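You operate a simulated robot arm through the tools that you are given. There is no shell and no other tool. Be economical: measure what you need, move in short steps, check, and stop when the job is done.

You are at the controls of a simulated two-armed robot. One attempt, no reset.

JOB
Pick up the yellow card stand with one hand, pass it to the other hand and put it on the trays shelf of the steel rack. Set down upright: yellow card stand.

Only the result counts: the job must be done as asked and must still hold three seconds after the hand-in. Knocking over, shifting, dropping, spilling or breaking anything else fails it.

ROBOT AND FRAMES
Two 7-joint arms with two-finger parallel grippers on one trunk, on a base that drives. Base frame: it is fixed to the floor where the robot stands at the start and does not move with it; the origin is under the middle of the robot, x ahead of it, y to its left, z up. Units: m, degrees, N and s.
The left shoulder is at the start at [0.038, 0.174, 1.329], the right one opposite. With the tool pointing down near the work surface each hand reaches from about 0.1 to 0.64 m from the robot's upright axis, wherever it stands, measured 20 degrees to its own side. Places, roughly: trays shelf of the steel rack [0.6, -0.8, 1]. Payload 3.6 kg a hand.
The tool frame of a hand sits at the grasp point between the pads (the TCP): z along the fingers, y along the line on which they close. The tips reach 0.03 m beyond it. The gripper opens to 0.11 m. The fingers are 0.02 m wide and 0.01 m thick; the gripper's body (0.048 by 0.112 m) begins 0.055 m behind the TCP.
Orientation is told as [roll, pitch, yaw] about the base's x, y, z axes, in that order, counted from this pose: with the fingers straight down and closing along the base's y, the tool's x points along the base's -x, its y along +y and its z along -z.

CONTROLS
- The arms move only by the tool servo_tool. It takes "left_targets", "right_targets" or both (then of equal length, played together; a hand with none holds still); each is a list of rows, each a list of 7 numbers: the turn, a rotation vector about the base's x, y, z in rad, then the shift along the base's x, y, z in m, then the finger opening in m, from 0 to 0.11. In form: [[wx, wy, wz, tx, ty, tz, jaw], ...]. A call has 1 to 10 rows; each row shifts and turns the commanded pose from where the row before left it. Each row takes 0.2 s and may step no farther than 0.05 m and 8.6 degrees from the row before; otherwise, or with a gripper value out of range, the whole call is refused. A pose out of reach is approached as far as the arm can. The call stops where the force on the tool passes 40 N (or 10 N more than at its start, if that is more) or the arm is blocked; 0.2 s more then pass. Each finger travels about 0.153 m/s and halts on what it meets, pressing with about 23 N; the grip force reading is that of the motor and also rises with nothing between the fingers. The clock runs only during rows and for 0.2 s after the last one: add rows that do not move to give the fingers time. The reply holds the time, the measured pose of the TCP, the force on the tool along the base axes, the opening and the grip force, in the units named above and with some noise, with the torque about the TCP (base axes, N m) and any sound that the robot's microphone picked up, and new pictures: "show" is both (left out), scene, wrist or none (wrist: the cameras of the hands that moved).
- Cameras (640 x 400 px; columns grow to the right, rows downward): "scene" is now at [0.1174, -0.0273, 1.4994]; the picture's right is [-0.32, -0.95, 0.00], its down [-0.56, 0.19, -0.81] and it looks along [0.77, -0.26, -0.59] (base axes); focal length 279 px, centre (320, 200). "left" rides on the left gripper at [0.072, -0.017, -0.103] in its tool frame; the picture's right is [0.23, 0.97, 0.00], its down [-0.76, 0.18, -0.62] and it looks along [-0.61, 0.14, 0.78] (tool axes); focal length 222 px, centre (320, 200). "right" rides on the right gripper at [0.072, 0.017, -0.103] in its tool frame; the picture's right is [-0.23, 0.97, 0.00], its down [-0.76, -0.18, -0.62] and it looks along [-0.61, -0.14, 0.78] (tool axes); focal length 222 px, centre (320, 200). There is no depth. A picture from a camera that has moved, and an enlarged one, comes with that camera's place and axes in the base frame and with its lens.
- lift_body(by): slides the trunk up (or, below 0, down) by that many m; the arms and the scene camera ride with it, the base frame stays. It gives what a move gives, with no picture.
- drive_base(legs): drives the robot by 1 to 6 legs, each [ahead, left, turn to the left] in m, m and degrees, along the robot's own axes; the way and the turn of a leg run together, so that a leg with both is an arc; at most 1.5 m and 180 degrees a leg. The arms and the cameras ride along, it lands a little off, and it stops where it bumps. It gives what a move gives, and a new picture of the scene camera.
- head_to(pan, tilt): turns the head with the scene camera to pan (to the left, within 86 degrees either way) and tilt (down, from -29 to 69), counted from straight ahead of the robot. It gives what a move gives, and a new picture of the scene camera.
- enlarge(camera, box): a new picture of the part [left, top, right, bottom] of that camera's present view, enlarged. The clock stands still meanwhile.
- finish_job(): hands the job in; it is judged then, once.

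Work in short steps. Places have to be worked out from the pictures, the camera data and where the tool is seen: move nearer, look again, correct. Check each grasp and each placing, and mend what went wrong. You have 120 turns and 260 pictures in all, those below and enlarged ones among them. Open the grippers and draw the arms clear of the work before you hand the job in, unless the task says otherwise; then end with one line.

The tools are called after "Emit:" as a command line: name --argument value ..., lists and objects as JSON in quotes. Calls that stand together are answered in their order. servo_tool: Moves the arms, as the interface text tells. Its arguments: {"type":"object","properties":{"left_targets":{"type":"array"},"right_targets":{"type":"array"},"show":{"type":"string","enum":["both","scene","wrist","none"]}},"required":[]} The other tools are called the same way: lift_body (by) slides the trunk up or down; drive_base (legs) drives the base; head_to (pan, tilt) turns the head that bears the scene camera; enlarge (camera, box) takes an enlarged picture of a part of a camera's view; finish_job () hands the job in.

At the start:

```text
time_s: 0.0
left_ee_pos: [0.4913, 0.0762, 1.3257]
left_ee_rot: [-0.1, -0.1, 0.1]
left_wrist_force: [0.0, 0.5, 0.7]
left_wrist_torque: [-0.04, -0.01, 0.04]
left_grip_width: 0.1101
left_gripper_force: 0.0
right_ee_pos: [0.331, -0.3411, 1.3257]
right_ee_rot: [-0.1, 0.0, 0.1]
right_wrist_force: [0.3, 0.9, 0.6]
right_wrist_torque: [0.0, -0.01, 0.01]
right_grip_width: 0.1101
right_gripper_force: 0.1
trunk travel left (down, up): [-0.443, 0.32]
robot x, y, heading: [-0.0007, 0.0009, 0.3]
head pan, tilt: [-18.6, 35.9]
```

scene: 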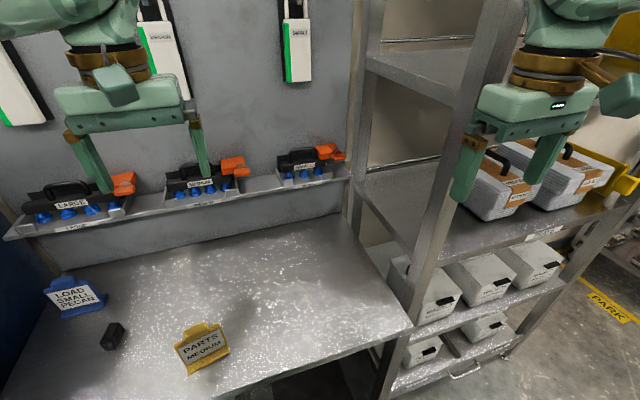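
right: 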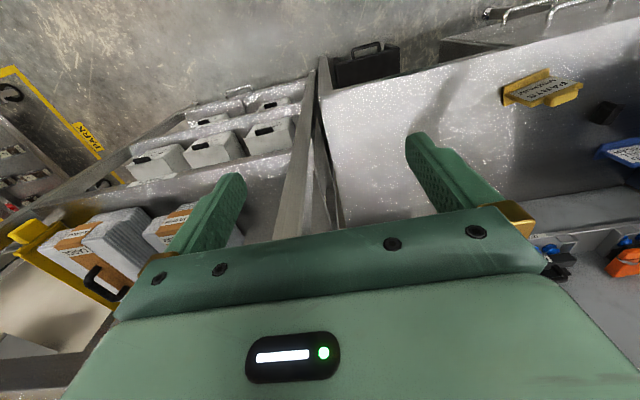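
left: 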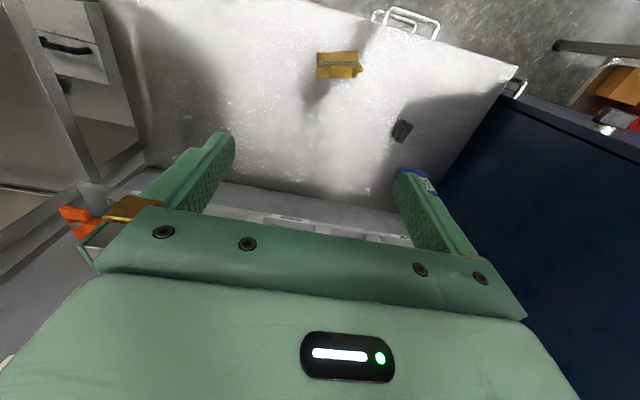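

I place the card stand at about [0.478, 0.114, 0.894]. I'll look closer at the stand and at the rack.

Emit:
enlarge --camera "scene" --box '[140, 300, 268, 380]'

Emit:
enlarge --camera "left" --box '[290, 30, 386, 90]'

Emit:
head_to --pan -60 --tilt 30

```text
5.00 times, centred on (204, 340) of scene
camera zoom: at [0.1174, -0.0273, 1.4994], right [-0.32, -0.95, 0.0], down [-0.56, 0.19, -0.81], along [0.77, -0.26, -0.59], focal length 1395 px, centre (900, -500)
```

zoom: 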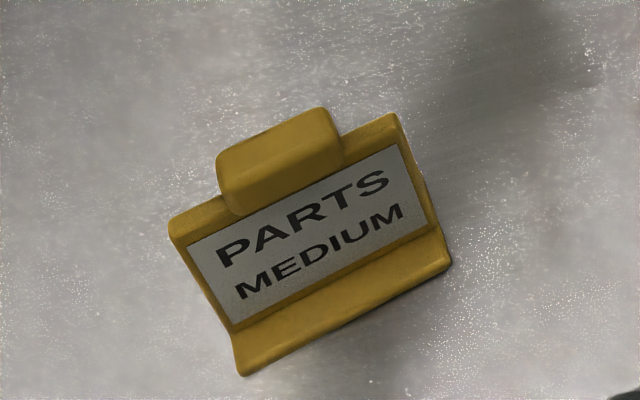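

```text
6.67 times, centred on (338, 60) of left
camera zoom: at [0.4197, 0.0578, 1.4307], right [-0.23, 0.97, 0.0], down [0.76, 0.18, 0.62], along [0.61, 0.14, -0.78], focal length 1481 px, centre (200, 1133)
```

zoom: 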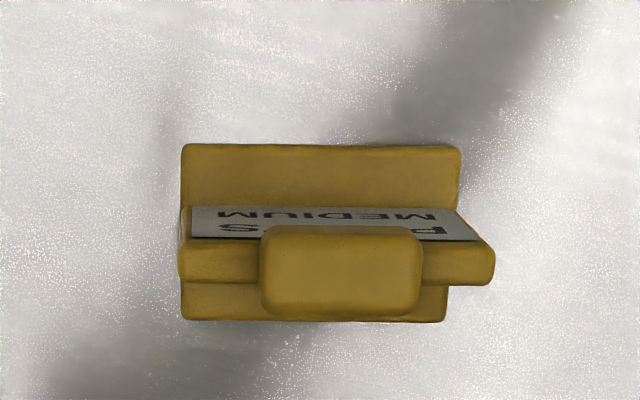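

```text
time_s: 1.1
left_ee_pos: [0.4915, 0.0765, 1.3273]
left_ee_rot: [0.0, 0.0, 0.0]
left_wrist_force: [-0.5, 0.2, -1.1]
left_wrist_torque: [-0.02, 0.01, -0.02]
left_grip_width: 0.1101
left_gripper_force: 0.0
right_ee_pos: [0.3307, -0.3422, 1.3262]
right_ee_rot: [0.0, 0.0, 0.1]
right_wrist_force: [0.3, -0.7, -0.1]
right_wrist_torque: [0.0, -0.03, 0.0]
right_grip_width: 0.11
right_gripper_force: 0.0
trunk travel left (down, up): [-0.443, 0.32]
robot x, y, heading: [-0.0032, -0.0021, 0.1]
head pan, tilt: [-60.0, 30.0]
camera scene: at [0.0797, -0.0777, 1.5086], right [-0.87, -0.5, 0.0], down [-0.25, 0.43, -0.87], along [0.43, -0.75, -0.5], focal length 279 px, centre (320, 200)
```

scene: 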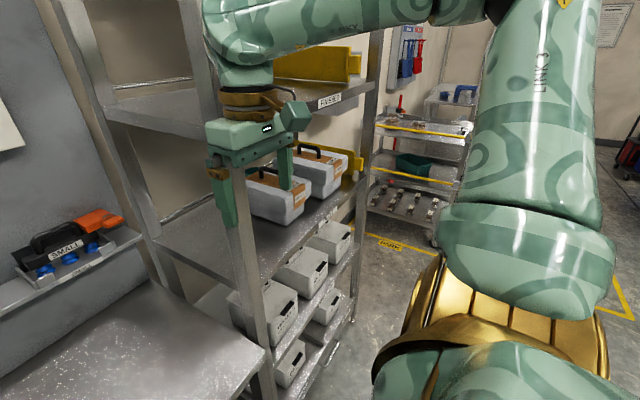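

I'll read the labels on the shelf edges.

Emit:
enlarge --camera "scene" --box '[260, 80, 388, 160]'

Emit:
enlarge --camera "scene" --box '[220, 160, 380, 260]'

```text
5.00 times, centred on (324, 120) of scene
camera zoom: at [0.0797, -0.0777, 1.5086], right [-0.87, -0.5, 0.0], down [-0.25, 0.43, -0.87], along [0.43, -0.75, -0.5], focal length 1395 px, centre (300, 600)
```

zoom: 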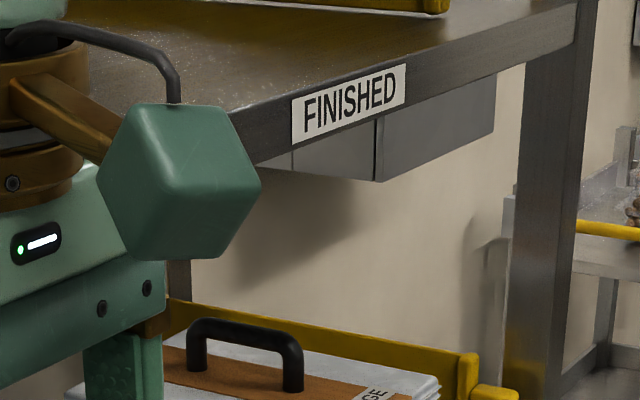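

```text
4.00 times, centred on (300, 210) of scene
camera zoom: at [0.0797, -0.0777, 1.5086], right [-0.87, -0.5, 0.0], down [-0.25, 0.43, -0.87], along [0.43, -0.75, -0.5], focal length 1116 px, centre (400, 160)
```

zoom: 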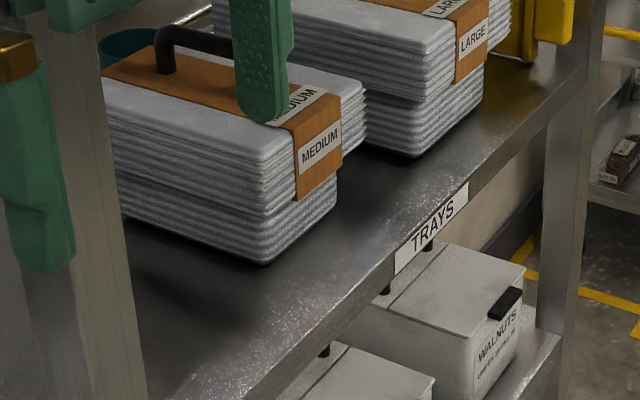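

The trays shelf is the one at z≈1.0, with its front edge at x≈0.44, and it is free for y between about -0.42 and -0.63. My plan is for the left hand to take the plate by its +y end, leaning toward +y. The right hand then takes the -y end, leaning the other way. First I turn the left hand so it closes across the plate.

Emit:
servo_tool --left_targets '[[0, 0, -0.149, -0.003, 0.013, -0.012, 0.11], [0, 0, -0.149, -0.003, 0.013, -0.012, 0.11], [0, 0, -0.149, -0.003, 0.013, -0.012, 0.11], [0, 0, -0.149, -0.003, 0.013, -0.012, 0.11], [0, 0, -0.149, -0.003, 0.013, -0.012, 0.11], [0, 0, -0.149, -0.003, 0.013, -0.012, 0.11], [0, 0, -0.149, -0.003, 0.013, -0.012, 0.11], [0, 0, -0.149, -0.003, 0.013, -0.012, 0.11], [0, 0, -0.149, -0.003, 0.013, -0.012, 0.11]]' --show "wrist"

Emit:
head_to --pan 8 --tilt 50

```text
time_s: 3.1
left_ee_pos: [0.4632, 0.1932, 1.2178]
left_ee_rot: [0.0, -0.1, -76.9]
left_wrist_force: [-0.1, -0.1, -0.2]
left_wrist_torque: [0.0, 0.02, -0.01]
left_grip_width: 0.1102
left_gripper_force: 0.0
right_ee_pos: [0.3307, -0.3404, 1.3265]
right_ee_rot: [0.1, 0.0, 0.1]
right_wrist_force: [0.5, 0.3, -0.4]
right_wrist_torque: [-0.05, 0.02, 0.0]
right_grip_width: 0.1103
right_gripper_force: 0.0
trunk travel left (down, up): [-0.443, 0.32]
robot x, y, heading: [-0.0001, 0.0005, -0.1]
head pan, tilt: [-60.0, 30.0]
camera left: at [0.4316, 0.2588, 1.3228], right [0.9, 0.44, 0.0], down [0.34, -0.7, 0.62], along [0.27, -0.56, -0.78], focal length 222 px, centre (320, 200)
```

left: 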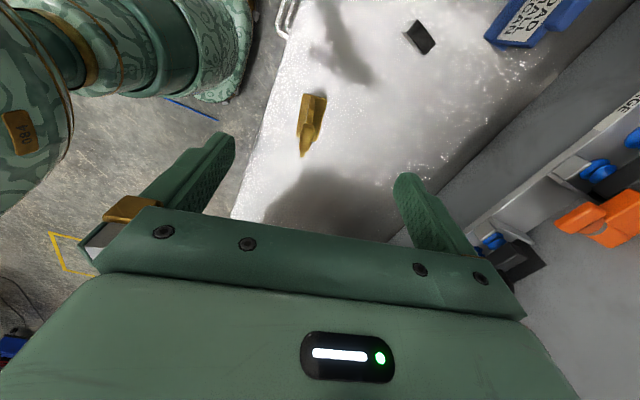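

```text
time_s: 4.5
left_ee_pos: [0.4647, 0.1922, 1.2184]
left_ee_rot: [0.0, 0.0, -76.8]
left_wrist_force: [-0.5, -0.4, -0.4]
left_wrist_torque: [0.0, 0.01, 0.0]
left_grip_width: 0.1099
left_gripper_force: 0.1
right_ee_pos: [0.3301, -0.3412, 1.3261]
right_ee_rot: [-0.1, -0.1, 0.2]
right_wrist_force: [-0.6, -0.7, 0.2]
right_wrist_torque: [-0.01, -0.01, -0.01]
right_grip_width: 0.1102
right_gripper_force: 0.0
trunk travel left (down, up): [-0.443, 0.32]
robot x, y, heading: [-0.003, -0.0003, -0.1]
head pan, tilt: [8.0, 50.0]
camera scene: at [0.1107, 0.0114, 1.4791], right [0.14, -0.99, 0.0], down [-0.76, -0.11, -0.64], along [0.64, 0.09, -0.77], focal length 279 px, centre (320, 200)
```

scene: 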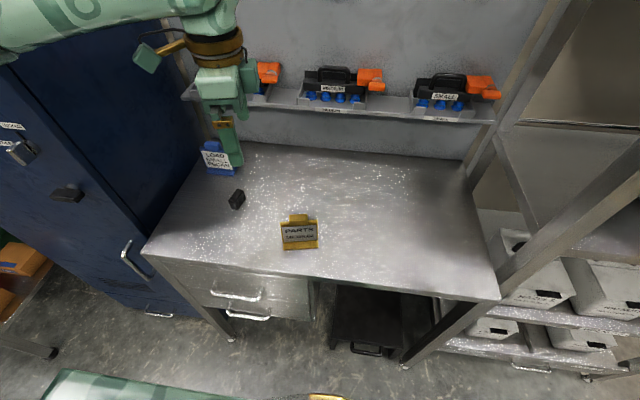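

Now an end-on look at the stand's profile from the left wrist camera, and a second view from the scene camera.

Emit:
enlarge --camera "left" --box '[270, 80, 350, 170]'

Emit:
enlarge --camera "scene" --box '[260, 205, 340, 255]'

```text
4.44 times, centred on (310, 125) of left
camera zoom: at [0.4315, 0.2579, 1.3231], right [0.9, 0.44, 0.0], down [0.35, -0.7, 0.62], along [0.28, -0.56, -0.78], focal length 987 px, centre (364, 533)
```

zoom: 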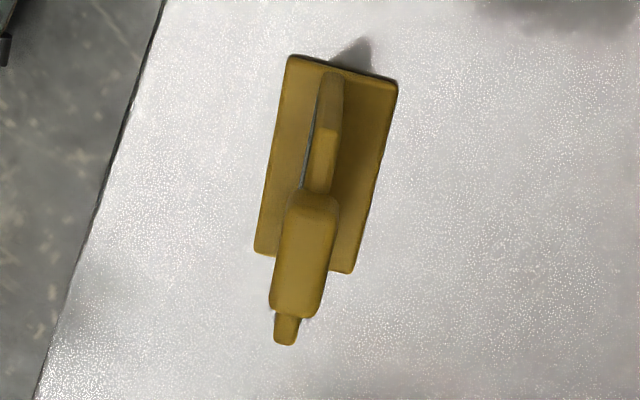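

```text
8.00 times, centred on (300, 230) of scene
camera zoom: at [0.1107, 0.0114, 1.4791], right [0.14, -0.99, 0.0], down [-0.76, -0.11, -0.64], along [0.64, 0.09, -0.77], focal length 2232 px, centre (480, -40)
```

zoom: 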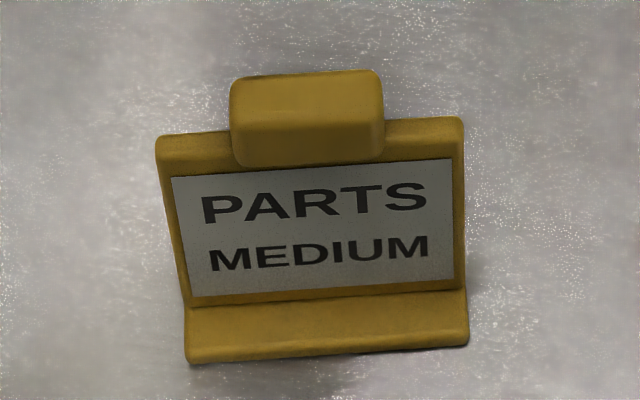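

The plate is vertical, about 0.09 m wide and 0.012 m thick, and its top is at z≈0.952. The table is at z≈0.857, the base centre is at about [0.483, 0.110], and the width axis is turned about 12.5° from y. I tilt the left hand 40° and move to a pre-grasp point.

Emit:
servo_tool --left_targets '[[-0.1136, -0.0252, 0, -0.0015, 0.0045, -0.035, 0.11], [-0.1136, -0.0252, 0, -0.0015, 0.0045, -0.035, 0.11], [-0.1136, -0.0252, 0, -0.0015, 0.0045, -0.035, 0.11], [-0.1136, -0.0252, 0, -0.0015, 0.0045, -0.035, 0.11], [-0.1136, -0.0252, 0, -0.0015, 0.0045, -0.035, 0.11], [-0.1136, -0.0252, 0, -0.0015, 0.0045, -0.035, 0.11]]'

```text
time_s: 5.9
left_ee_pos: [0.4555, 0.221, 1.0094]
left_ee_rot: [-0.6, -40.2, -76.6]
left_wrist_force: [0.5, -0.4, 0.2]
left_wrist_torque: [-0.01, 0.0, 0.02]
left_grip_width: 0.11
left_gripper_force: 0.0
right_ee_pos: [0.3297, -0.3406, 1.3269]
right_ee_rot: [0.0, 0.0, 0.2]
right_wrist_force: [0.1, -0.5, 1.1]
right_wrist_torque: [-0.01, -0.02, 0.0]
right_grip_width: 0.11
right_gripper_force: 0.0
trunk travel left (down, up): [-0.443, 0.32]
robot x, y, heading: [-0.0024, -0.002, 0.1]
head pan, tilt: [8.0, 50.0]
camera scene: at [0.1107, 0.0123, 1.4791], right [0.14, -0.99, 0.0], down [-0.76, -0.11, -0.64], along [0.64, 0.09, -0.77], focal length 279 px, centre (320, 200)
camera left: at [0.4129, 0.3353, 1.0426], right [0.91, 0.39, -0.15], down [0.22, -0.13, 0.97], along [0.36, -0.91, -0.21], focal length 222 px, centre (320, 200)
```

scene: 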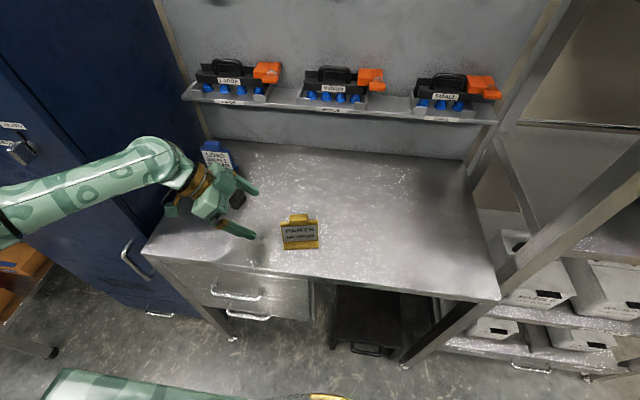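
left: 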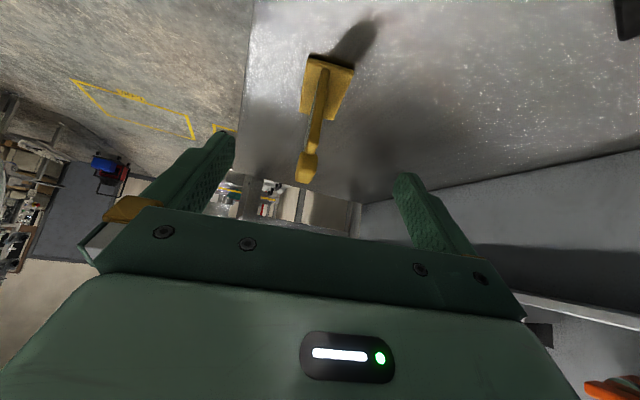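

The pre-grasp pose is reached. I'll measure the plate end in this view before going in.

Emit:
enlarge --camera "left" --box '[272, 45, 372, 195]'

```text
2.67 times, centred on (322, 120) of left
camera zoom: at [0.4129, 0.3353, 1.0426], right [0.91, 0.39, -0.15], down [0.22, -0.13, 0.97], along [0.36, -0.91, -0.21], focal length 592 px, centre (315, 413)
```

zoom: 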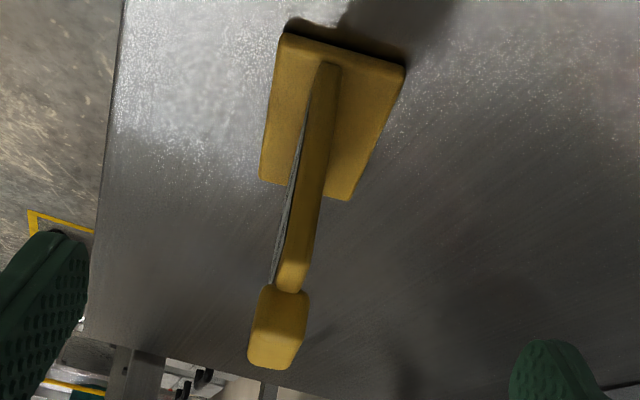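

The plate end is vertical at x≈0.470, y≈0.154. I move in straight along the fingers by 0.12 m.

Emit:
servo_tool --left_targets '[[0, 0, 0, 0.0032, -0.0154, -0.0188, 0.11], [0, 0, 0, 0.0032, -0.0154, -0.0188, 0.11], [0, 0, 0, 0.0032, -0.0154, -0.0188, 0.11], [0, 0, 0, 0.0032, -0.0154, -0.0188, 0.11], [0, 0, 0, 0.0032, -0.0154, -0.0188, 0.11]]'

```text
time_s: 7.1
left_ee_pos: [0.4693, 0.1439, 0.9137]
left_ee_rot: [-0.7, -40.0, -76.5]
left_wrist_force: [-0.6, -0.6, -0.4]
left_wrist_torque: [0.01, 0.0, -0.04]
left_grip_width: 0.1101
left_gripper_force: 0.0
right_ee_pos: [0.3312, -0.3407, 1.3263]
right_ee_rot: [0.1, 0.0, 0.1]
right_wrist_force: [-0.1, 0.4, -0.6]
right_wrist_torque: [0.01, -0.02, 0.04]
right_grip_width: 0.11
right_gripper_force: 0.1
trunk travel left (down, up): [-0.443, 0.32]
robot x, y, heading: [0.0021, -0.0039, 0.1]
head pan, tilt: [8.0, 50.0]
camera scene: at [0.1108, 0.011, 1.4791], right [0.14, -0.99, 0.0], down [-0.76, -0.11, -0.64], along [0.64, 0.09, -0.77], focal length 279 px, centre (320, 200)
camera left: at [0.4275, 0.2579, 0.9474], right [0.91, 0.39, -0.15], down [0.22, -0.14, 0.97], along [0.35, -0.91, -0.21], focal length 222 px, centre (320, 200)
```

scene: 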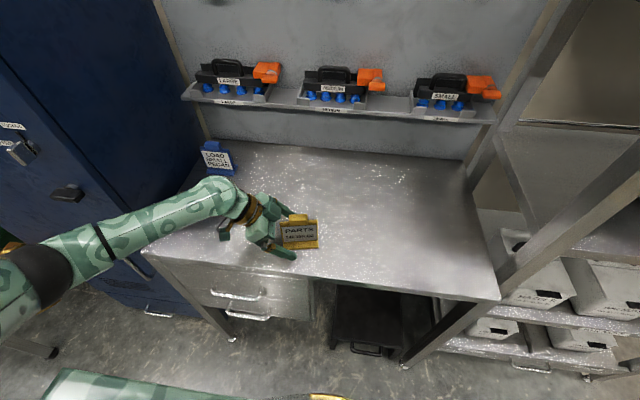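
left: 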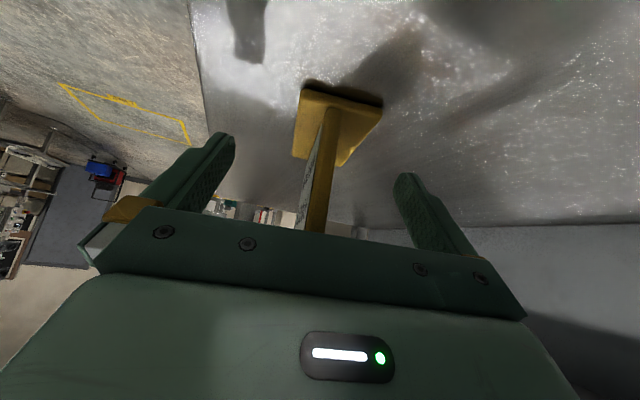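

The plate stands between the fingers. I close the left gripper.

Emit:
servo_tool --left_targets '[[0, 0, 0, 0, 0, 0, 0.06], [0, 0, 0, 0, 0, 0, 0.03], [0, 0, 0, 0, 0, 0, 0.0], [0, 0, 0, 0, 0, 0, 0.0], [0, 0, 0, 0, 0, 0, 0.0]]'

```text
time_s: 8.3
left_ee_pos: [0.4701, 0.144, 0.9143]
left_ee_rot: [-0.7, -40.1, -76.6]
left_wrist_force: [-0.8, 0.1, -0.4]
left_wrist_torque: [-0.01, -0.03, -0.02]
left_grip_width: 0.0097
left_gripper_force: 22.9
right_ee_pos: [0.3299, -0.3414, 1.3266]
right_ee_rot: [0.0, 0.0, 0.1]
right_wrist_force: [0.3, -0.1, -0.4]
right_wrist_torque: [-0.03, -0.01, 0.02]
right_grip_width: 0.11
right_gripper_force: 0.1
trunk travel left (down, up): [-0.443, 0.32]
robot x, y, heading: [0.0037, -0.0011, 0.3]
head pan, tilt: [8.0, 50.0]
camera scene: at [0.1106, 0.0115, 1.4791], right [0.14, -0.99, 0.0], down [-0.76, -0.11, -0.64], along [0.64, 0.09, -0.77], focal length 279 px, centre (320, 200)
camera left: at [0.4275, 0.2582, 0.9477], right [0.91, 0.39, -0.15], down [0.22, -0.14, 0.97], along [0.35, -0.91, -0.21], focal length 222 px, centre (320, 200)
```

scene: 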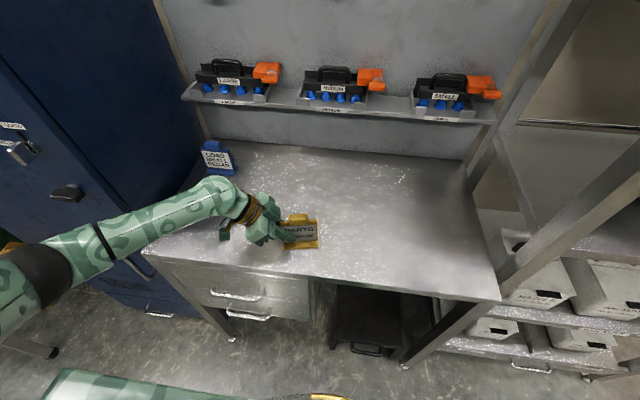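
left: 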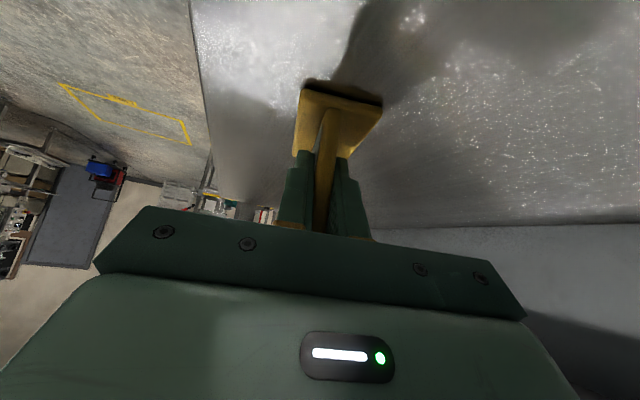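

The grip is firm at 9.7 mm. I lift straight up, then bring the stand in front of the robot with its width along y.

Emit:
servo_tool --left_targets '[[0, 0, 0, 0, 0, 0.03, 0.0], [0, 0, 0, 0, 0, 0.04, 0.0], [0, 0, 0, 0, 0, 0.04, 0.0], [0, 0, 0, 0, 0, 0.04, 0.0], [0, 0, -0.0545, -0.0125, -0.027, 0.0215, 0.0], [0, 0, -0.0545, -0.0125, -0.027, 0.0215, 0.0], [0, 0, -0.0545, -0.0125, -0.027, 0.0215, 0.0], [0, 0, -0.0545, -0.0125, -0.028, 0.0215, 0.0]]'

```text
time_s: 10.1
left_ee_pos: [0.4185, 0.0338, 1.1498]
left_ee_rot: [-0.7, -40.0, -89.1]
left_wrist_force: [0.2, -1.6, -1.3]
left_wrist_torque: [0.1, 0.01, 0.0]
left_grip_width: 0.0096
left_gripper_force: 23.4
right_ee_pos: [0.3306, -0.3425, 1.3261]
right_ee_rot: [0.0, 0.0, 0.1]
right_wrist_force: [0.3, 0.1, -0.6]
right_wrist_torque: [0.02, -0.02, 0.0]
right_grip_width: 0.1098
right_gripper_force: 0.1
trunk travel left (down, up): [-0.443, 0.32]
robot x, y, heading: [0.0027, -0.002, 0.0]
head pan, tilt: [8.0, 50.0]
camera scene: at [0.1107, 0.0101, 1.4791], right [0.14, -0.99, 0.0], down [-0.76, -0.11, -0.64], along [0.64, 0.09, -0.77], focal length 279 px, centre (320, 200)
camera left: at [0.4023, 0.1541, 1.1837], right [0.97, 0.18, -0.16], down [0.19, -0.18, 0.96], along [0.15, -0.97, -0.21], focal length 222 px, centre (320, 200)
```

scene: 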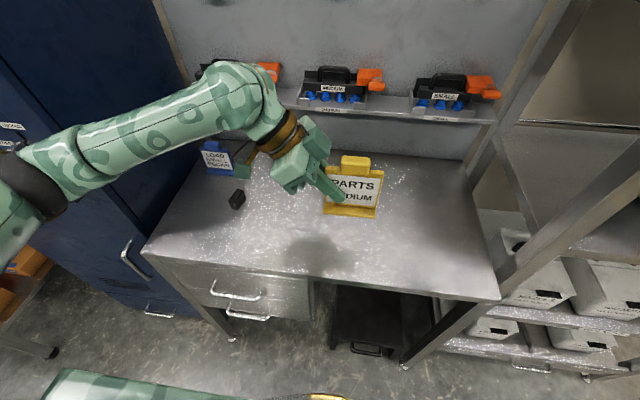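
left: 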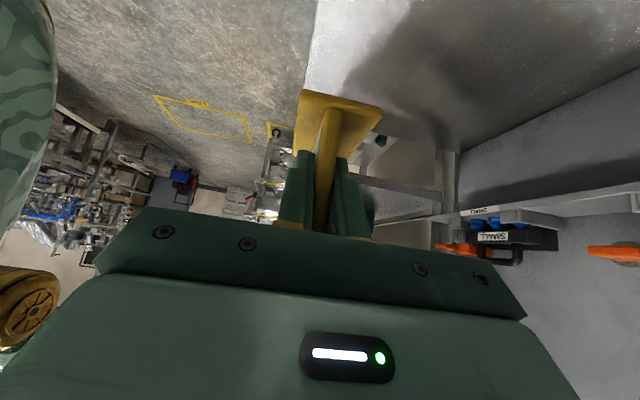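

The stand is held upright. Now I turn the right hand by 90° for the mirrored grasp.

Emit:
servo_tool --right_targets '[[0, 0, 0.149, 0, 0.006, -0.005, 0.11], [0, 0, 0.149, 0, 0.006, -0.005, 0.11], [0, 0, 0.149, 0, 0.006, -0.005, 0.11], [0, 0, 0.149, 0, 0.006, -0.005, 0.11], [0, 0, 0.149, 0, 0.006, -0.005, 0.11], [0, 0, 0.149, 0, 0.006, -0.005, 0.11], [0, 0, 0.149, 0, 0.006, -0.005, 0.11], [0, 0, 0.149, 0, 0.006, -0.005, 0.11], [0, 0, 0.149, 0, 0.006, -0.005, 0.11], [0, 0, 0.149, 0, 0.006, -0.005, 0.11]]' --show "none"

Emit:
servo_tool --right_targets '[[0, 0, 0.081, 0, 0, 0, 0.11], [0.1466, 0, 0, 0, 0.01, -0.01, 0.11], [0.1466, 0, 0, 0, 0.01, -0.01, 0.11], [0.1466, 0, 0, 0, 0.01, -0.01, 0.11], [0.1466, 0, 0, 0, 0.01, -0.01, 0.11], [0.1466, 0, 0, 0, 0.01, -0.01, 0.11]]'

```text
time_s: 12.3
left_ee_pos: [0.42, 0.0326, 1.1498]
left_ee_rot: [-0.7, -40.0, -89.0]
left_wrist_force: [-1.0, -0.3, -2.0]
left_wrist_torque: [0.0, 0.0, -0.03]
left_grip_width: 0.0097
left_gripper_force: 23.7
right_ee_pos: [0.3307, -0.2819, 1.2763]
right_ee_rot: [-0.1, 0.0, 85.6]
right_wrist_force: [0.5, -0.2, 0.5]
right_wrist_torque: [0.01, 0.02, 0.01]
right_grip_width: 0.1097
right_gripper_force: 0.0
trunk travel left (down, up): [-0.443, 0.32]
robot x, y, heading: [-0.0024, -0.0024, -0.1]
head pan, tilt: [8.0, 50.0]
```

```text
time_s: 13.7
left_ee_pos: [0.4204, 0.0349, 1.1495]
left_ee_rot: [-0.7, -40.0, -88.9]
left_wrist_force: [-1.2, 0.1, -1.1]
left_wrist_torque: [0.05, 0.0, 0.0]
left_grip_width: 0.0099
left_gripper_force: 23.1
right_ee_pos: [0.3323, -0.2306, 1.2273]
right_ee_rot: [-0.1, -42.2, 90.2]
right_wrist_force: [0.0, 0.0, 0.1]
right_wrist_torque: [-0.01, -0.01, 0.0]
right_grip_width: 0.1099
right_gripper_force: 0.1
trunk travel left (down, up): [-0.443, 0.32]
robot x, y, heading: [0.0006, 0.0033, -0.0]
head pan, tilt: [8.0, 50.0]
camera scene: at [0.1109, 0.0108, 1.4791], right [0.14, -0.99, 0.0], down [-0.76, -0.11, -0.64], along [0.64, 0.09, -0.77], focal length 279 px, centre (320, 200)
camera right: at [0.315, -0.3535, 1.255], right [-0.97, 0.17, 0.15], down [0.18, 0.15, 0.97], along [0.14, 0.98, -0.17], focal length 222 px, centre (320, 200)
```

scene: 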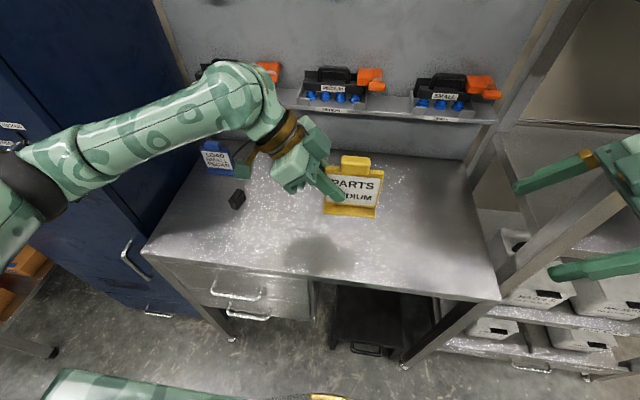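
right: 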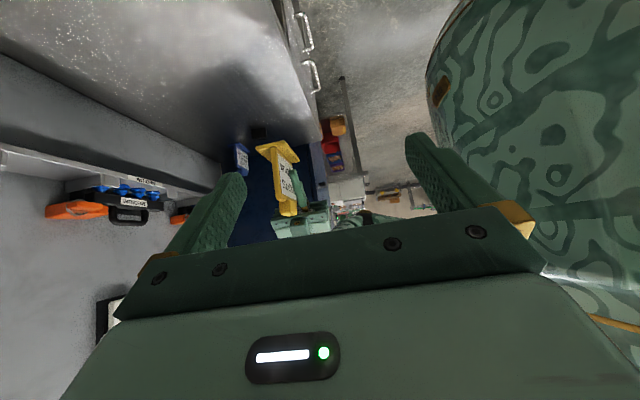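

I bring the right hand to its pre-grasp point in line with the plate's free end.

Emit:
servo_tool --right_targets '[[0, 0, 0, 0.0222, 0.0284, 0.003, 0.11], [0, 0, 0, 0.0222, 0.0284, 0.003, 0.11], [0, 0, 0, 0.0222, 0.0284, 0.003, 0.11], [0, 0, 0, 0.0222, 0.0284, 0.003, 0.11]]'

Emit:
enlarge --camera "right" --box '[230, 80, 390, 220]'

```text
time_s: 14.7
left_ee_pos: [0.4207, 0.0362, 1.1499]
left_ee_rot: [-0.6, -40.1, -89.1]
left_wrist_force: [0.8, -0.9, -0.6]
left_wrist_torque: [0.07, 0.02, -0.02]
left_grip_width: 0.0098
left_gripper_force: 23.6
right_ee_pos: [0.4196, -0.1152, 1.2389]
right_ee_rot: [-0.1, -42.0, 89.9]
right_wrist_force: [0.7, 0.4, 0.3]
right_wrist_torque: [0.02, 0.01, 0.03]
right_grip_width: 0.11
right_gripper_force: 0.1
trunk travel left (down, up): [-0.443, 0.32]
robot x, y, heading: [-0.0024, 0.0009, 0.2]
head pan, tilt: [8.0, 50.0]
camera scene: at [0.1122, 0.0127, 1.4789], right [0.14, -0.99, 0.0], down [-0.76, -0.11, -0.64], along [0.64, 0.09, -0.77], focal length 279 px, centre (320, 200)
camera right: at [0.4038, -0.2364, 1.2674], right [-0.97, 0.17, 0.15], down [0.18, 0.15, 0.97], along [0.14, 0.97, -0.17], focal length 222 px, centre (320, 200)
```

scene: 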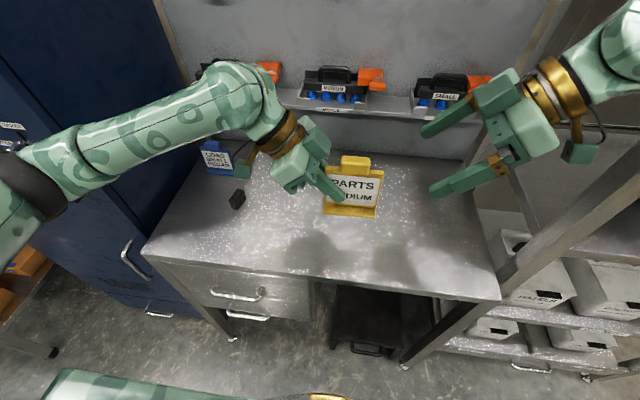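
right: 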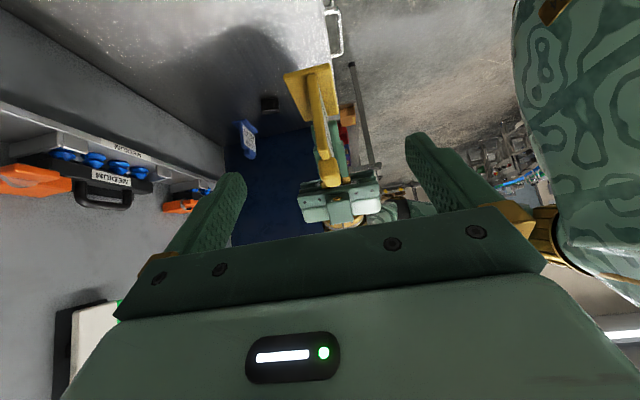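

```text
2.86 times, centred on (310, 150) of right
camera zoom: at [0.4038, -0.2364, 1.2674], right [-0.97, 0.17, 0.15], down [0.18, 0.15, 0.97], along [0.14, 0.97, -0.17], focal length 635 px, centre (349, 343)
```

zoom: 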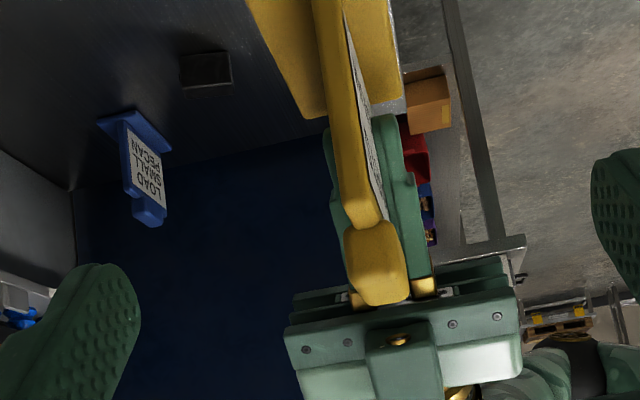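

The plate end sits at x≈0.420, in line with the right hand. I advance 0.118 m along the fingers.

Emit:
servo_tool --right_targets '[[0, 0, 0, 0, 0.0198, -0.0219, 0.11], [0, 0, 0, 0, 0.0198, -0.0219, 0.11], [0, 0, 0, 0, 0.0198, -0.0219, 0.11], [0, 0, 0, 0, 0.0198, -0.0219, 0.11]]'

Emit:
enlarge --camera "scene" --box '[270, 110, 462, 230]'

```text
time_s: 15.7
left_ee_pos: [0.42, 0.0349, 1.1495]
left_ee_rot: [-0.7, -40.1, -89.1]
left_wrist_force: [-0.6, 0.4, -1.9]
left_wrist_torque: [0.02, 0.03, -0.03]
left_grip_width: 0.0097
left_gripper_force: 23.0
right_ee_pos: [0.4198, -0.0372, 1.1513]
right_ee_rot: [0.1, -41.9, 90.1]
right_wrist_force: [0.6, 0.5, -0.3]
right_wrist_torque: [-0.01, 0.01, -0.02]
right_grip_width: 0.1099
right_gripper_force: 0.1
trunk travel left (down, up): [-0.443, 0.32]
robot x, y, heading: [0.0007, 0.001, -0.1]
head pan, tilt: [8.0, 50.0]
camera scene: at [0.1117, 0.0123, 1.479], right [0.14, -0.99, 0.0], down [-0.76, -0.11, -0.64], along [0.64, 0.09, -0.77], focal length 279 px, centre (320, 200)
camera right: at [0.4045, -0.1583, 1.1808], right [-0.97, 0.17, 0.15], down [0.18, 0.15, 0.97], along [0.14, 0.97, -0.17], focal length 222 px, centre (320, 200)
```

scene: 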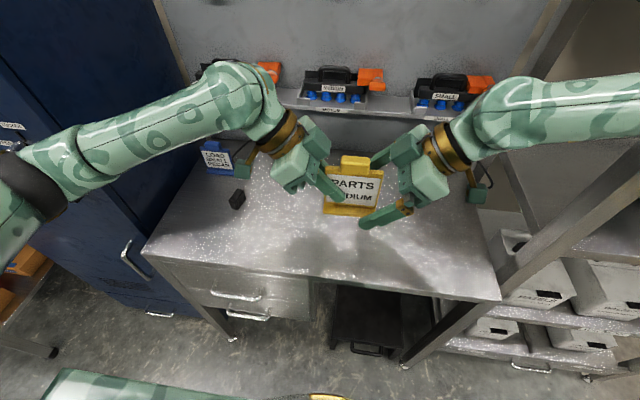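
right: 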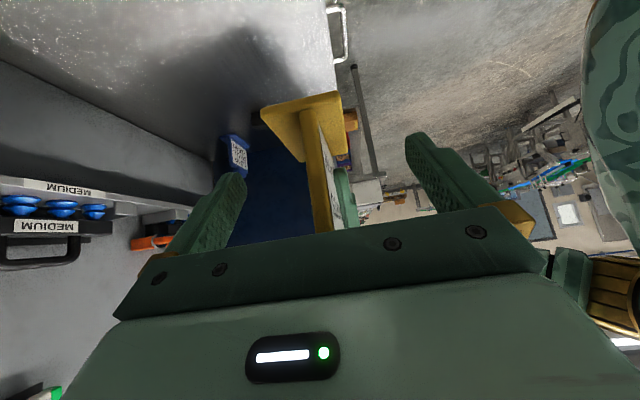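

```text
3.33 times, centred on (366, 170) of scene
camera zoom: at [0.1117, 0.0123, 1.479], right [0.14, -0.99, 0.0], down [-0.76, -0.11, -0.64], along [0.64, 0.09, -0.77], focal length 930 px, centre (167, 300)
```

zoom: 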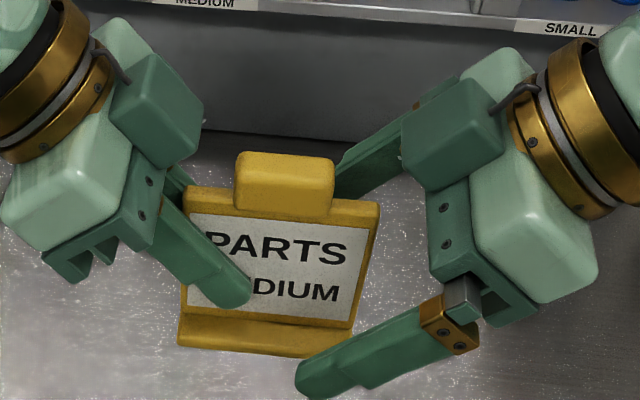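

The right fingers straddle the plate's free end. I close the right hand with the left still holding.

Emit:
servo_tool --right_targets '[[0, 0, 0, 0, 0, 0, 0.06], [0, 0, 0, 0, 0, 0, 0.03], [0, 0, 0, 0, 0, 0, 0.0], [0, 0, 0, 0, 0, 0, 0.0], [0, 0, 0, 0, 0, 0, 0.0]]'

Emit:
enlarge --camera "scene" --box '[270, 110, 462, 230]'

```text
time_s: 16.9
left_ee_pos: [0.4202, 0.0338, 1.1499]
left_ee_rot: [-0.7, -39.9, -89.1]
left_wrist_force: [-0.9, -1.7, -1.4]
left_wrist_torque: [0.11, -0.27, -0.21]
left_grip_width: 0.01
left_gripper_force: 23.5
right_ee_pos: [0.4202, -0.0372, 1.1515]
right_ee_rot: [-0.1, -42.0, 90.1]
right_wrist_force: [1.2, 1.6, -0.4]
right_wrist_torque: [-0.11, 0.26, 0.07]
right_grip_width: 0.0095
right_gripper_force: 23.1
trunk travel left (down, up): [-0.443, 0.32]
robot x, y, heading: [0.0011, -0.0032, -0.1]
head pan, tilt: [8.0, 50.0]
camera scene: at [0.1108, 0.0115, 1.4791], right [0.14, -0.99, 0.0], down [-0.76, -0.11, -0.64], along [0.64, 0.09, -0.77], focal length 279 px, centre (320, 200)
camera right: at [0.4037, -0.1594, 1.181], right [-0.97, 0.17, 0.15], down [0.18, 0.15, 0.97], along [0.14, 0.97, -0.17], focal length 222 px, centre (320, 200)
```

scene: 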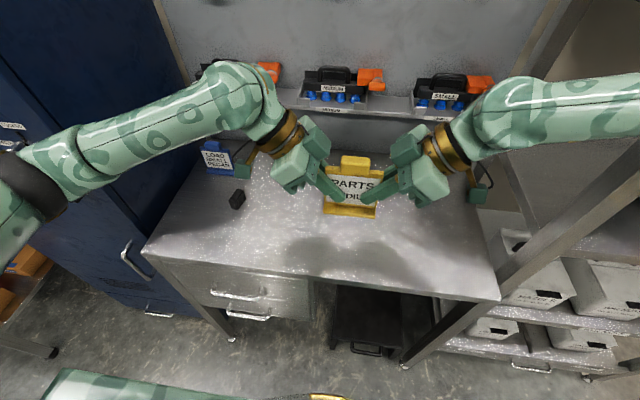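
right: 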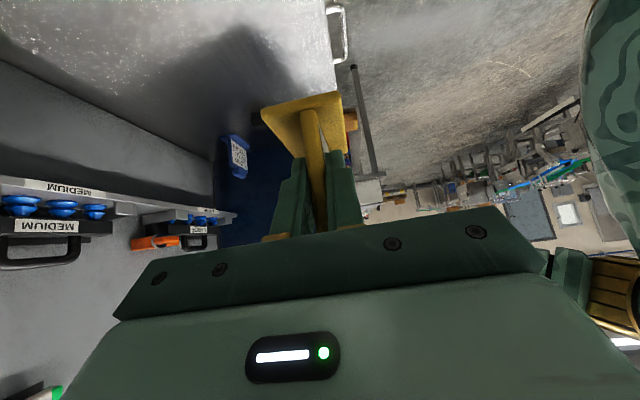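

```text
3.33 times, centred on (366, 170) of scene
camera zoom: at [0.1108, 0.0115, 1.4791], right [0.14, -0.99, 0.0], down [-0.76, -0.11, -0.64], along [0.64, 0.09, -0.77], focal length 930 px, centre (167, 300)
```

zoom: 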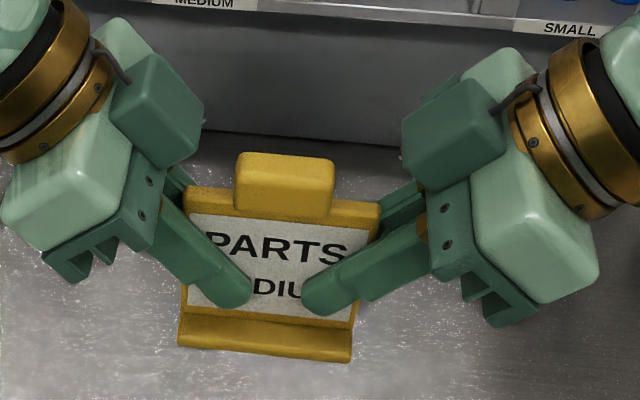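

Both hands grip the plate. I open the left hand, then draw it back along its fingers.

Emit:
servo_tool --left_targets '[[0, 0, 0, 0, 0, 0, 0.04], [0, 0, 0, 0, 0, 0, 0.08], [0, 0, 0, 0, 0, 0, 0.08], [0, 0, 0, 0, 0.0257, 0.0307, 0.08], [0, 0, 0, 0, 0.0257, 0.0307, 0.08], [0, 0, 0, 0, 0.0257, 0.0307, 0.08], [0, 0, 0, 0, 0.0257, 0.0307, 0.08], [0, 0, 0, -0.01, 0.03, 0.02, 0.08]]'

```text
time_s: 18.7
left_ee_pos: [0.4078, 0.1708, 1.2918]
left_ee_rot: [-0.7, -40.1, -89.1]
left_wrist_force: [-1.0, -0.4, 0.4]
left_wrist_torque: [-0.02, -0.01, -0.01]
left_grip_width: 0.0799
left_gripper_force: 0.1
right_ee_pos: [0.4182, -0.0357, 1.1528]
right_ee_rot: [-0.2, -42.0, 90.1]
right_wrist_force: [-0.8, -0.4, 0.6]
right_wrist_torque: [-0.04, -0.01, -0.03]
right_grip_width: 0.0095
right_gripper_force: 23.0
trunk travel left (down, up): [-0.443, 0.32]
robot x, y, heading: [0.0015, -0.0012, 0.1]
head pan, tilt: [8.0, 50.0]
camera scene: at [0.1098, 0.0124, 1.4792], right [0.14, -0.99, 0.0], down [-0.76, -0.11, -0.64], along [0.64, 0.09, -0.77], focal length 279 px, centre (320, 200)
camera left: at [0.3913, 0.2912, 1.3265], right [0.97, 0.18, -0.15], down [0.19, -0.18, 0.97], along [0.15, -0.97, -0.21], focal length 222 px, centre (320, 200)
```

scene: 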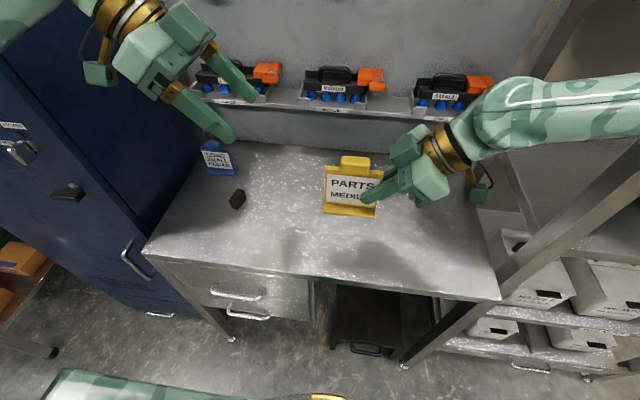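
left: 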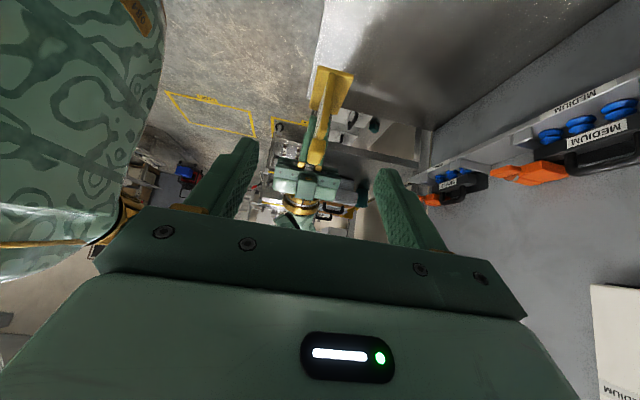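

The right hand now holds the stand alone. I turn it to point forward and draw the left arm back.

Emit:
servo_tool --right_targets '[[0, 0, -0.149, -0.003, -0.012, 0.004, 0.0], [0, 0, -0.149, -0.003, -0.012, 0.004, 0.0], [0, 0, -0.149, -0.003, -0.012, 0.004, 0.0], [0, 0, -0.149, -0.003, -0.012, 0.004, 0.0], [0, 0, -0.149, -0.003, -0.012, 0.004, 0.0], [0, 0, -0.149, -0.003, -0.012, 0.004, 0.0], [0, 0, -0.149, -0.003, -0.012, 0.004, 0.0], [0, 0, -0.149, -0.003, -0.012, 0.004, 0.0], [0, 0, -0.149, -0.003, -0.012, 0.004, 0.0], [0, 0, -0.149, -0.003, -0.012, 0.004, 0.0]]' --left_targets '[[0, 0, 0, -0.012, 0.01, 0, 0.08], [0, 0, 0, -0.012, 0.01, 0, 0.08], [0, 0, 0, -0.012, 0.01, 0, 0.08], [0, 0, 0, -0.012, 0.01, 0, 0.08], [0, 0, 0, -0.012, 0.01, 0, 0.08], [0, 0, 0, -0.012, 0.01, 0, 0.08], [0, 0, 0, -0.012, 0.01, 0, 0.08], [0, 0, 0, -0.012, 0.01, 0, 0.08], [0, 0, 0, 0, 0, 0, 0.08], [0, 0, 0, 0, 0, 0, 0.08]]' --show "scene"

Emit:
head_to --pan -50 --tilt 30

```text
time_s: 20.9
left_ee_pos: [0.314, 0.2465, 1.2948]
left_ee_rot: [-0.6, -40.0, -89.1]
left_wrist_force: [-0.5, 0.5, -0.4]
left_wrist_torque: [0.01, -0.03, 0.0]
left_grip_width: 0.08
left_gripper_force: 0.1
right_ee_pos: [0.3956, -0.1555, 1.1916]
right_ee_rot: [-0.1, -41.9, 4.6]
right_wrist_force: [0.8, 0.0, 0.1]
right_wrist_torque: [0.01, 0.04, 0.02]
right_grip_width: 0.0095
right_gripper_force: 23.1
right hand out of reach, approached as far as the arm can: row 9, 10
trunk travel left (down, up): [-0.443, 0.32]
robot x, y, heading: [-0.0001, 0.0014, 0.1]
head pan, tilt: [8.0, 50.0]
camera scene: at [0.1106, 0.0115, 1.4791], right [0.14, -0.99, 0.0], down [-0.76, -0.11, -0.64], along [0.64, 0.09, -0.77], focal length 279 px, centre (320, 200)
```

scene: 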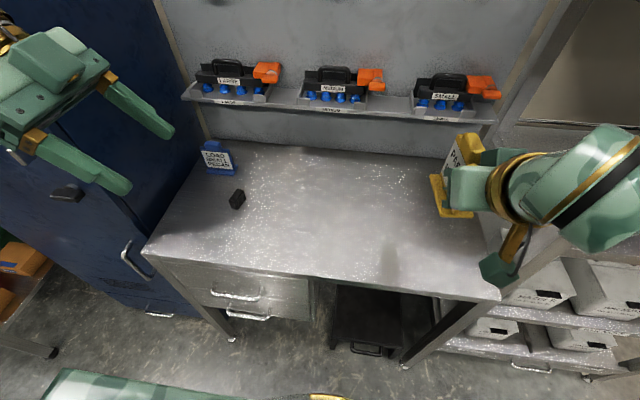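

```text
time_s: 22.1
left_ee_pos: [0.3142, 0.2472, 1.2944]
left_ee_rot: [-0.6, -40.0, -89.1]
left_wrist_force: [-0.2, -0.5, 0.5]
left_wrist_torque: [0.01, 0.05, 0.01]
left_grip_width: 0.0798
left_gripper_force: 0.1
right_ee_pos: [0.3955, -0.1559, 1.1916]
right_ee_rot: [-0.1, -42.0, 4.9]
right_wrist_force: [0.4, -0.5, -1.1]
right_wrist_torque: [-0.03, 0.06, -0.02]
right_grip_width: 0.0096
right_gripper_force: 22.9
trunk travel left (down, up): [-0.443, 0.32]
robot x, y, heading: [-0.0007, -0.0037, 0.1]
head pan, tilt: [-50.0, 30.0]
camera scene: at [0.0926, -0.0683, 1.5086], right [-0.77, -0.64, 0.0], down [-0.32, 0.38, -0.87], along [0.56, -0.66, -0.5], focal length 279 px, centre (320, 200)
```

scene: 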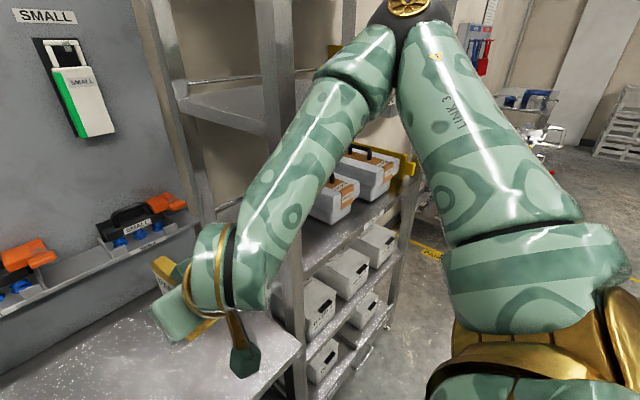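

The stand is held upright and pointing forward. I back off 0.2 m and shift right so the hand lines up with the free part of the shelf.

Emit:
drive_base --legs '[[-0.2, 0, 0], [0, -0.37, 0]]'

Emit:
head_to --pan -25 --tilt 35

```text
time_s: 25.7
left_ee_pos: [0.1129, -0.129, 1.2939]
left_ee_rot: [-0.6, -40.0, -88.7]
left_wrist_force: [1.4, -0.5, -1.1]
left_wrist_torque: [0.03, 0.02, 0.0]
left_grip_width: 0.0798
left_gripper_force: 0.0
right_ee_pos: [0.1959, -0.5287, 1.1918]
right_ee_rot: [-0.1, -42.0, 5.1]
right_wrist_force: [-0.9, 0.2, -1.3]
right_wrist_torque: [-0.03, 0.04, -0.01]
right_grip_width: 0.0097
right_gripper_force: 22.9
trunk travel left (down, up): [-0.443, 0.32]
robot x, y, heading: [-0.2036, -0.3765, 0.4]
head pan, tilt: [-50.0, 30.0]
camera scene: at [-0.1081, -0.444, 1.5086], right [-0.76, -0.65, 0.0], down [-0.32, 0.38, -0.87], along [0.56, -0.66, -0.5], focal length 279 px, centre (320, 200)
```

scene: 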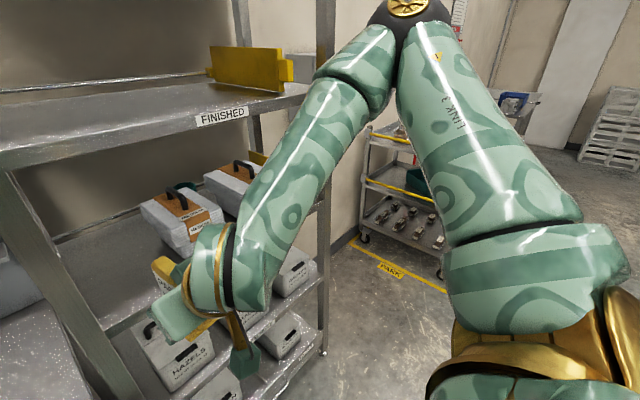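

```text
time_s: 26.6
left_ee_pos: [0.1117, -0.1271, 1.2947]
left_ee_rot: [-0.6, -40.0, -88.7]
left_wrist_force: [-0.4, -0.2, 1.0]
left_wrist_torque: [0.01, -0.02, 0.0]
left_grip_width: 0.0799
left_gripper_force: 0.1
right_ee_pos: [0.1953, -0.5294, 1.1919]
right_ee_rot: [-0.2, -42.0, 5.1]
right_wrist_force: [-0.4, -1.0, -0.7]
right_wrist_torque: [0.03, 0.02, -0.01]
right_grip_width: 0.01
right_gripper_force: 23.2
trunk travel left (down, up): [-0.443, 0.32]
robot x, y, heading: [-0.1998, -0.3747, 0.7]
head pan, tilt: [-25.0, 35.0]
camera scene: at [-0.0866, -0.4111, 1.5008], right [-0.42, -0.91, 0.0], down [-0.52, 0.24, -0.82], along [0.74, -0.34, -0.57], focal length 279 px, centre (320, 200)
```

scene: 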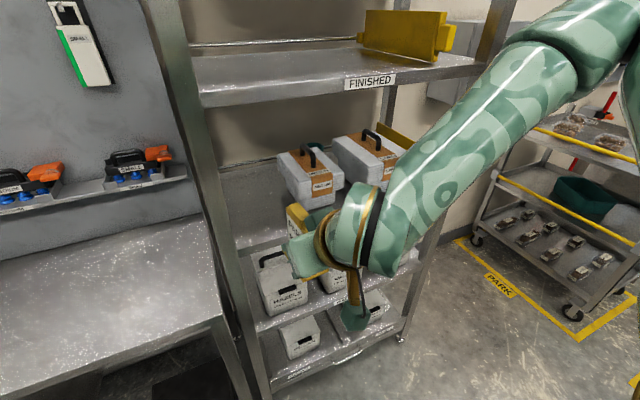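

I'll enlarge to measure the trays shelf's height and edge from this view.

Emit:
enlarge --camera "scene" --box '[200, 120, 360, 280]'

Emit:
enlarge --camera "right" --box '[0, 0, 640, 400]'

```text
2.50 times, centred on (280, 200) of scene
camera zoom: at [-0.0866, -0.4111, 1.5008], right [-0.42, -0.91, 0.0], down [-0.52, 0.24, -0.82], along [0.74, -0.34, -0.57], focal length 698 px, centre (420, 200)
```

zoom: 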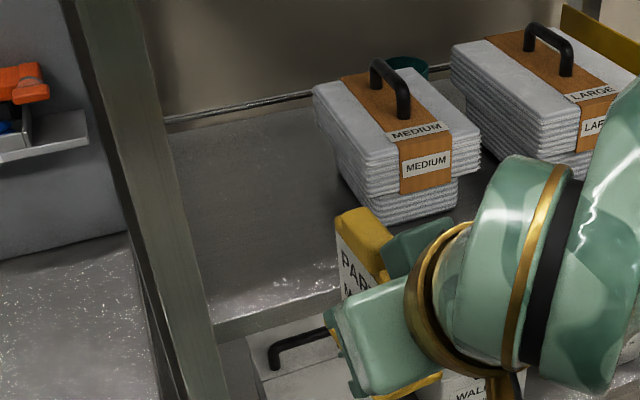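

```text
1.00 times, centred on (320, 200) of right (not enlarged: the box is as wide or as high as the picture)
camera zoom: at [0.0723, -0.5214, 1.2212], right [0.08, 0.99, 0.15], down [0.16, -0.16, 0.97], along [0.98, -0.06, -0.18], focal length 222 px, centre (320, 200)
```

zoom: 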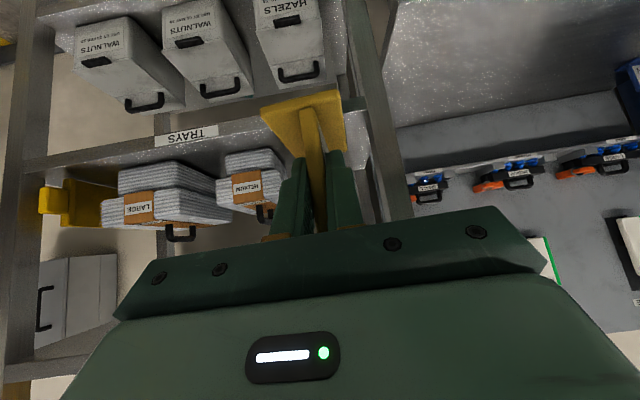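

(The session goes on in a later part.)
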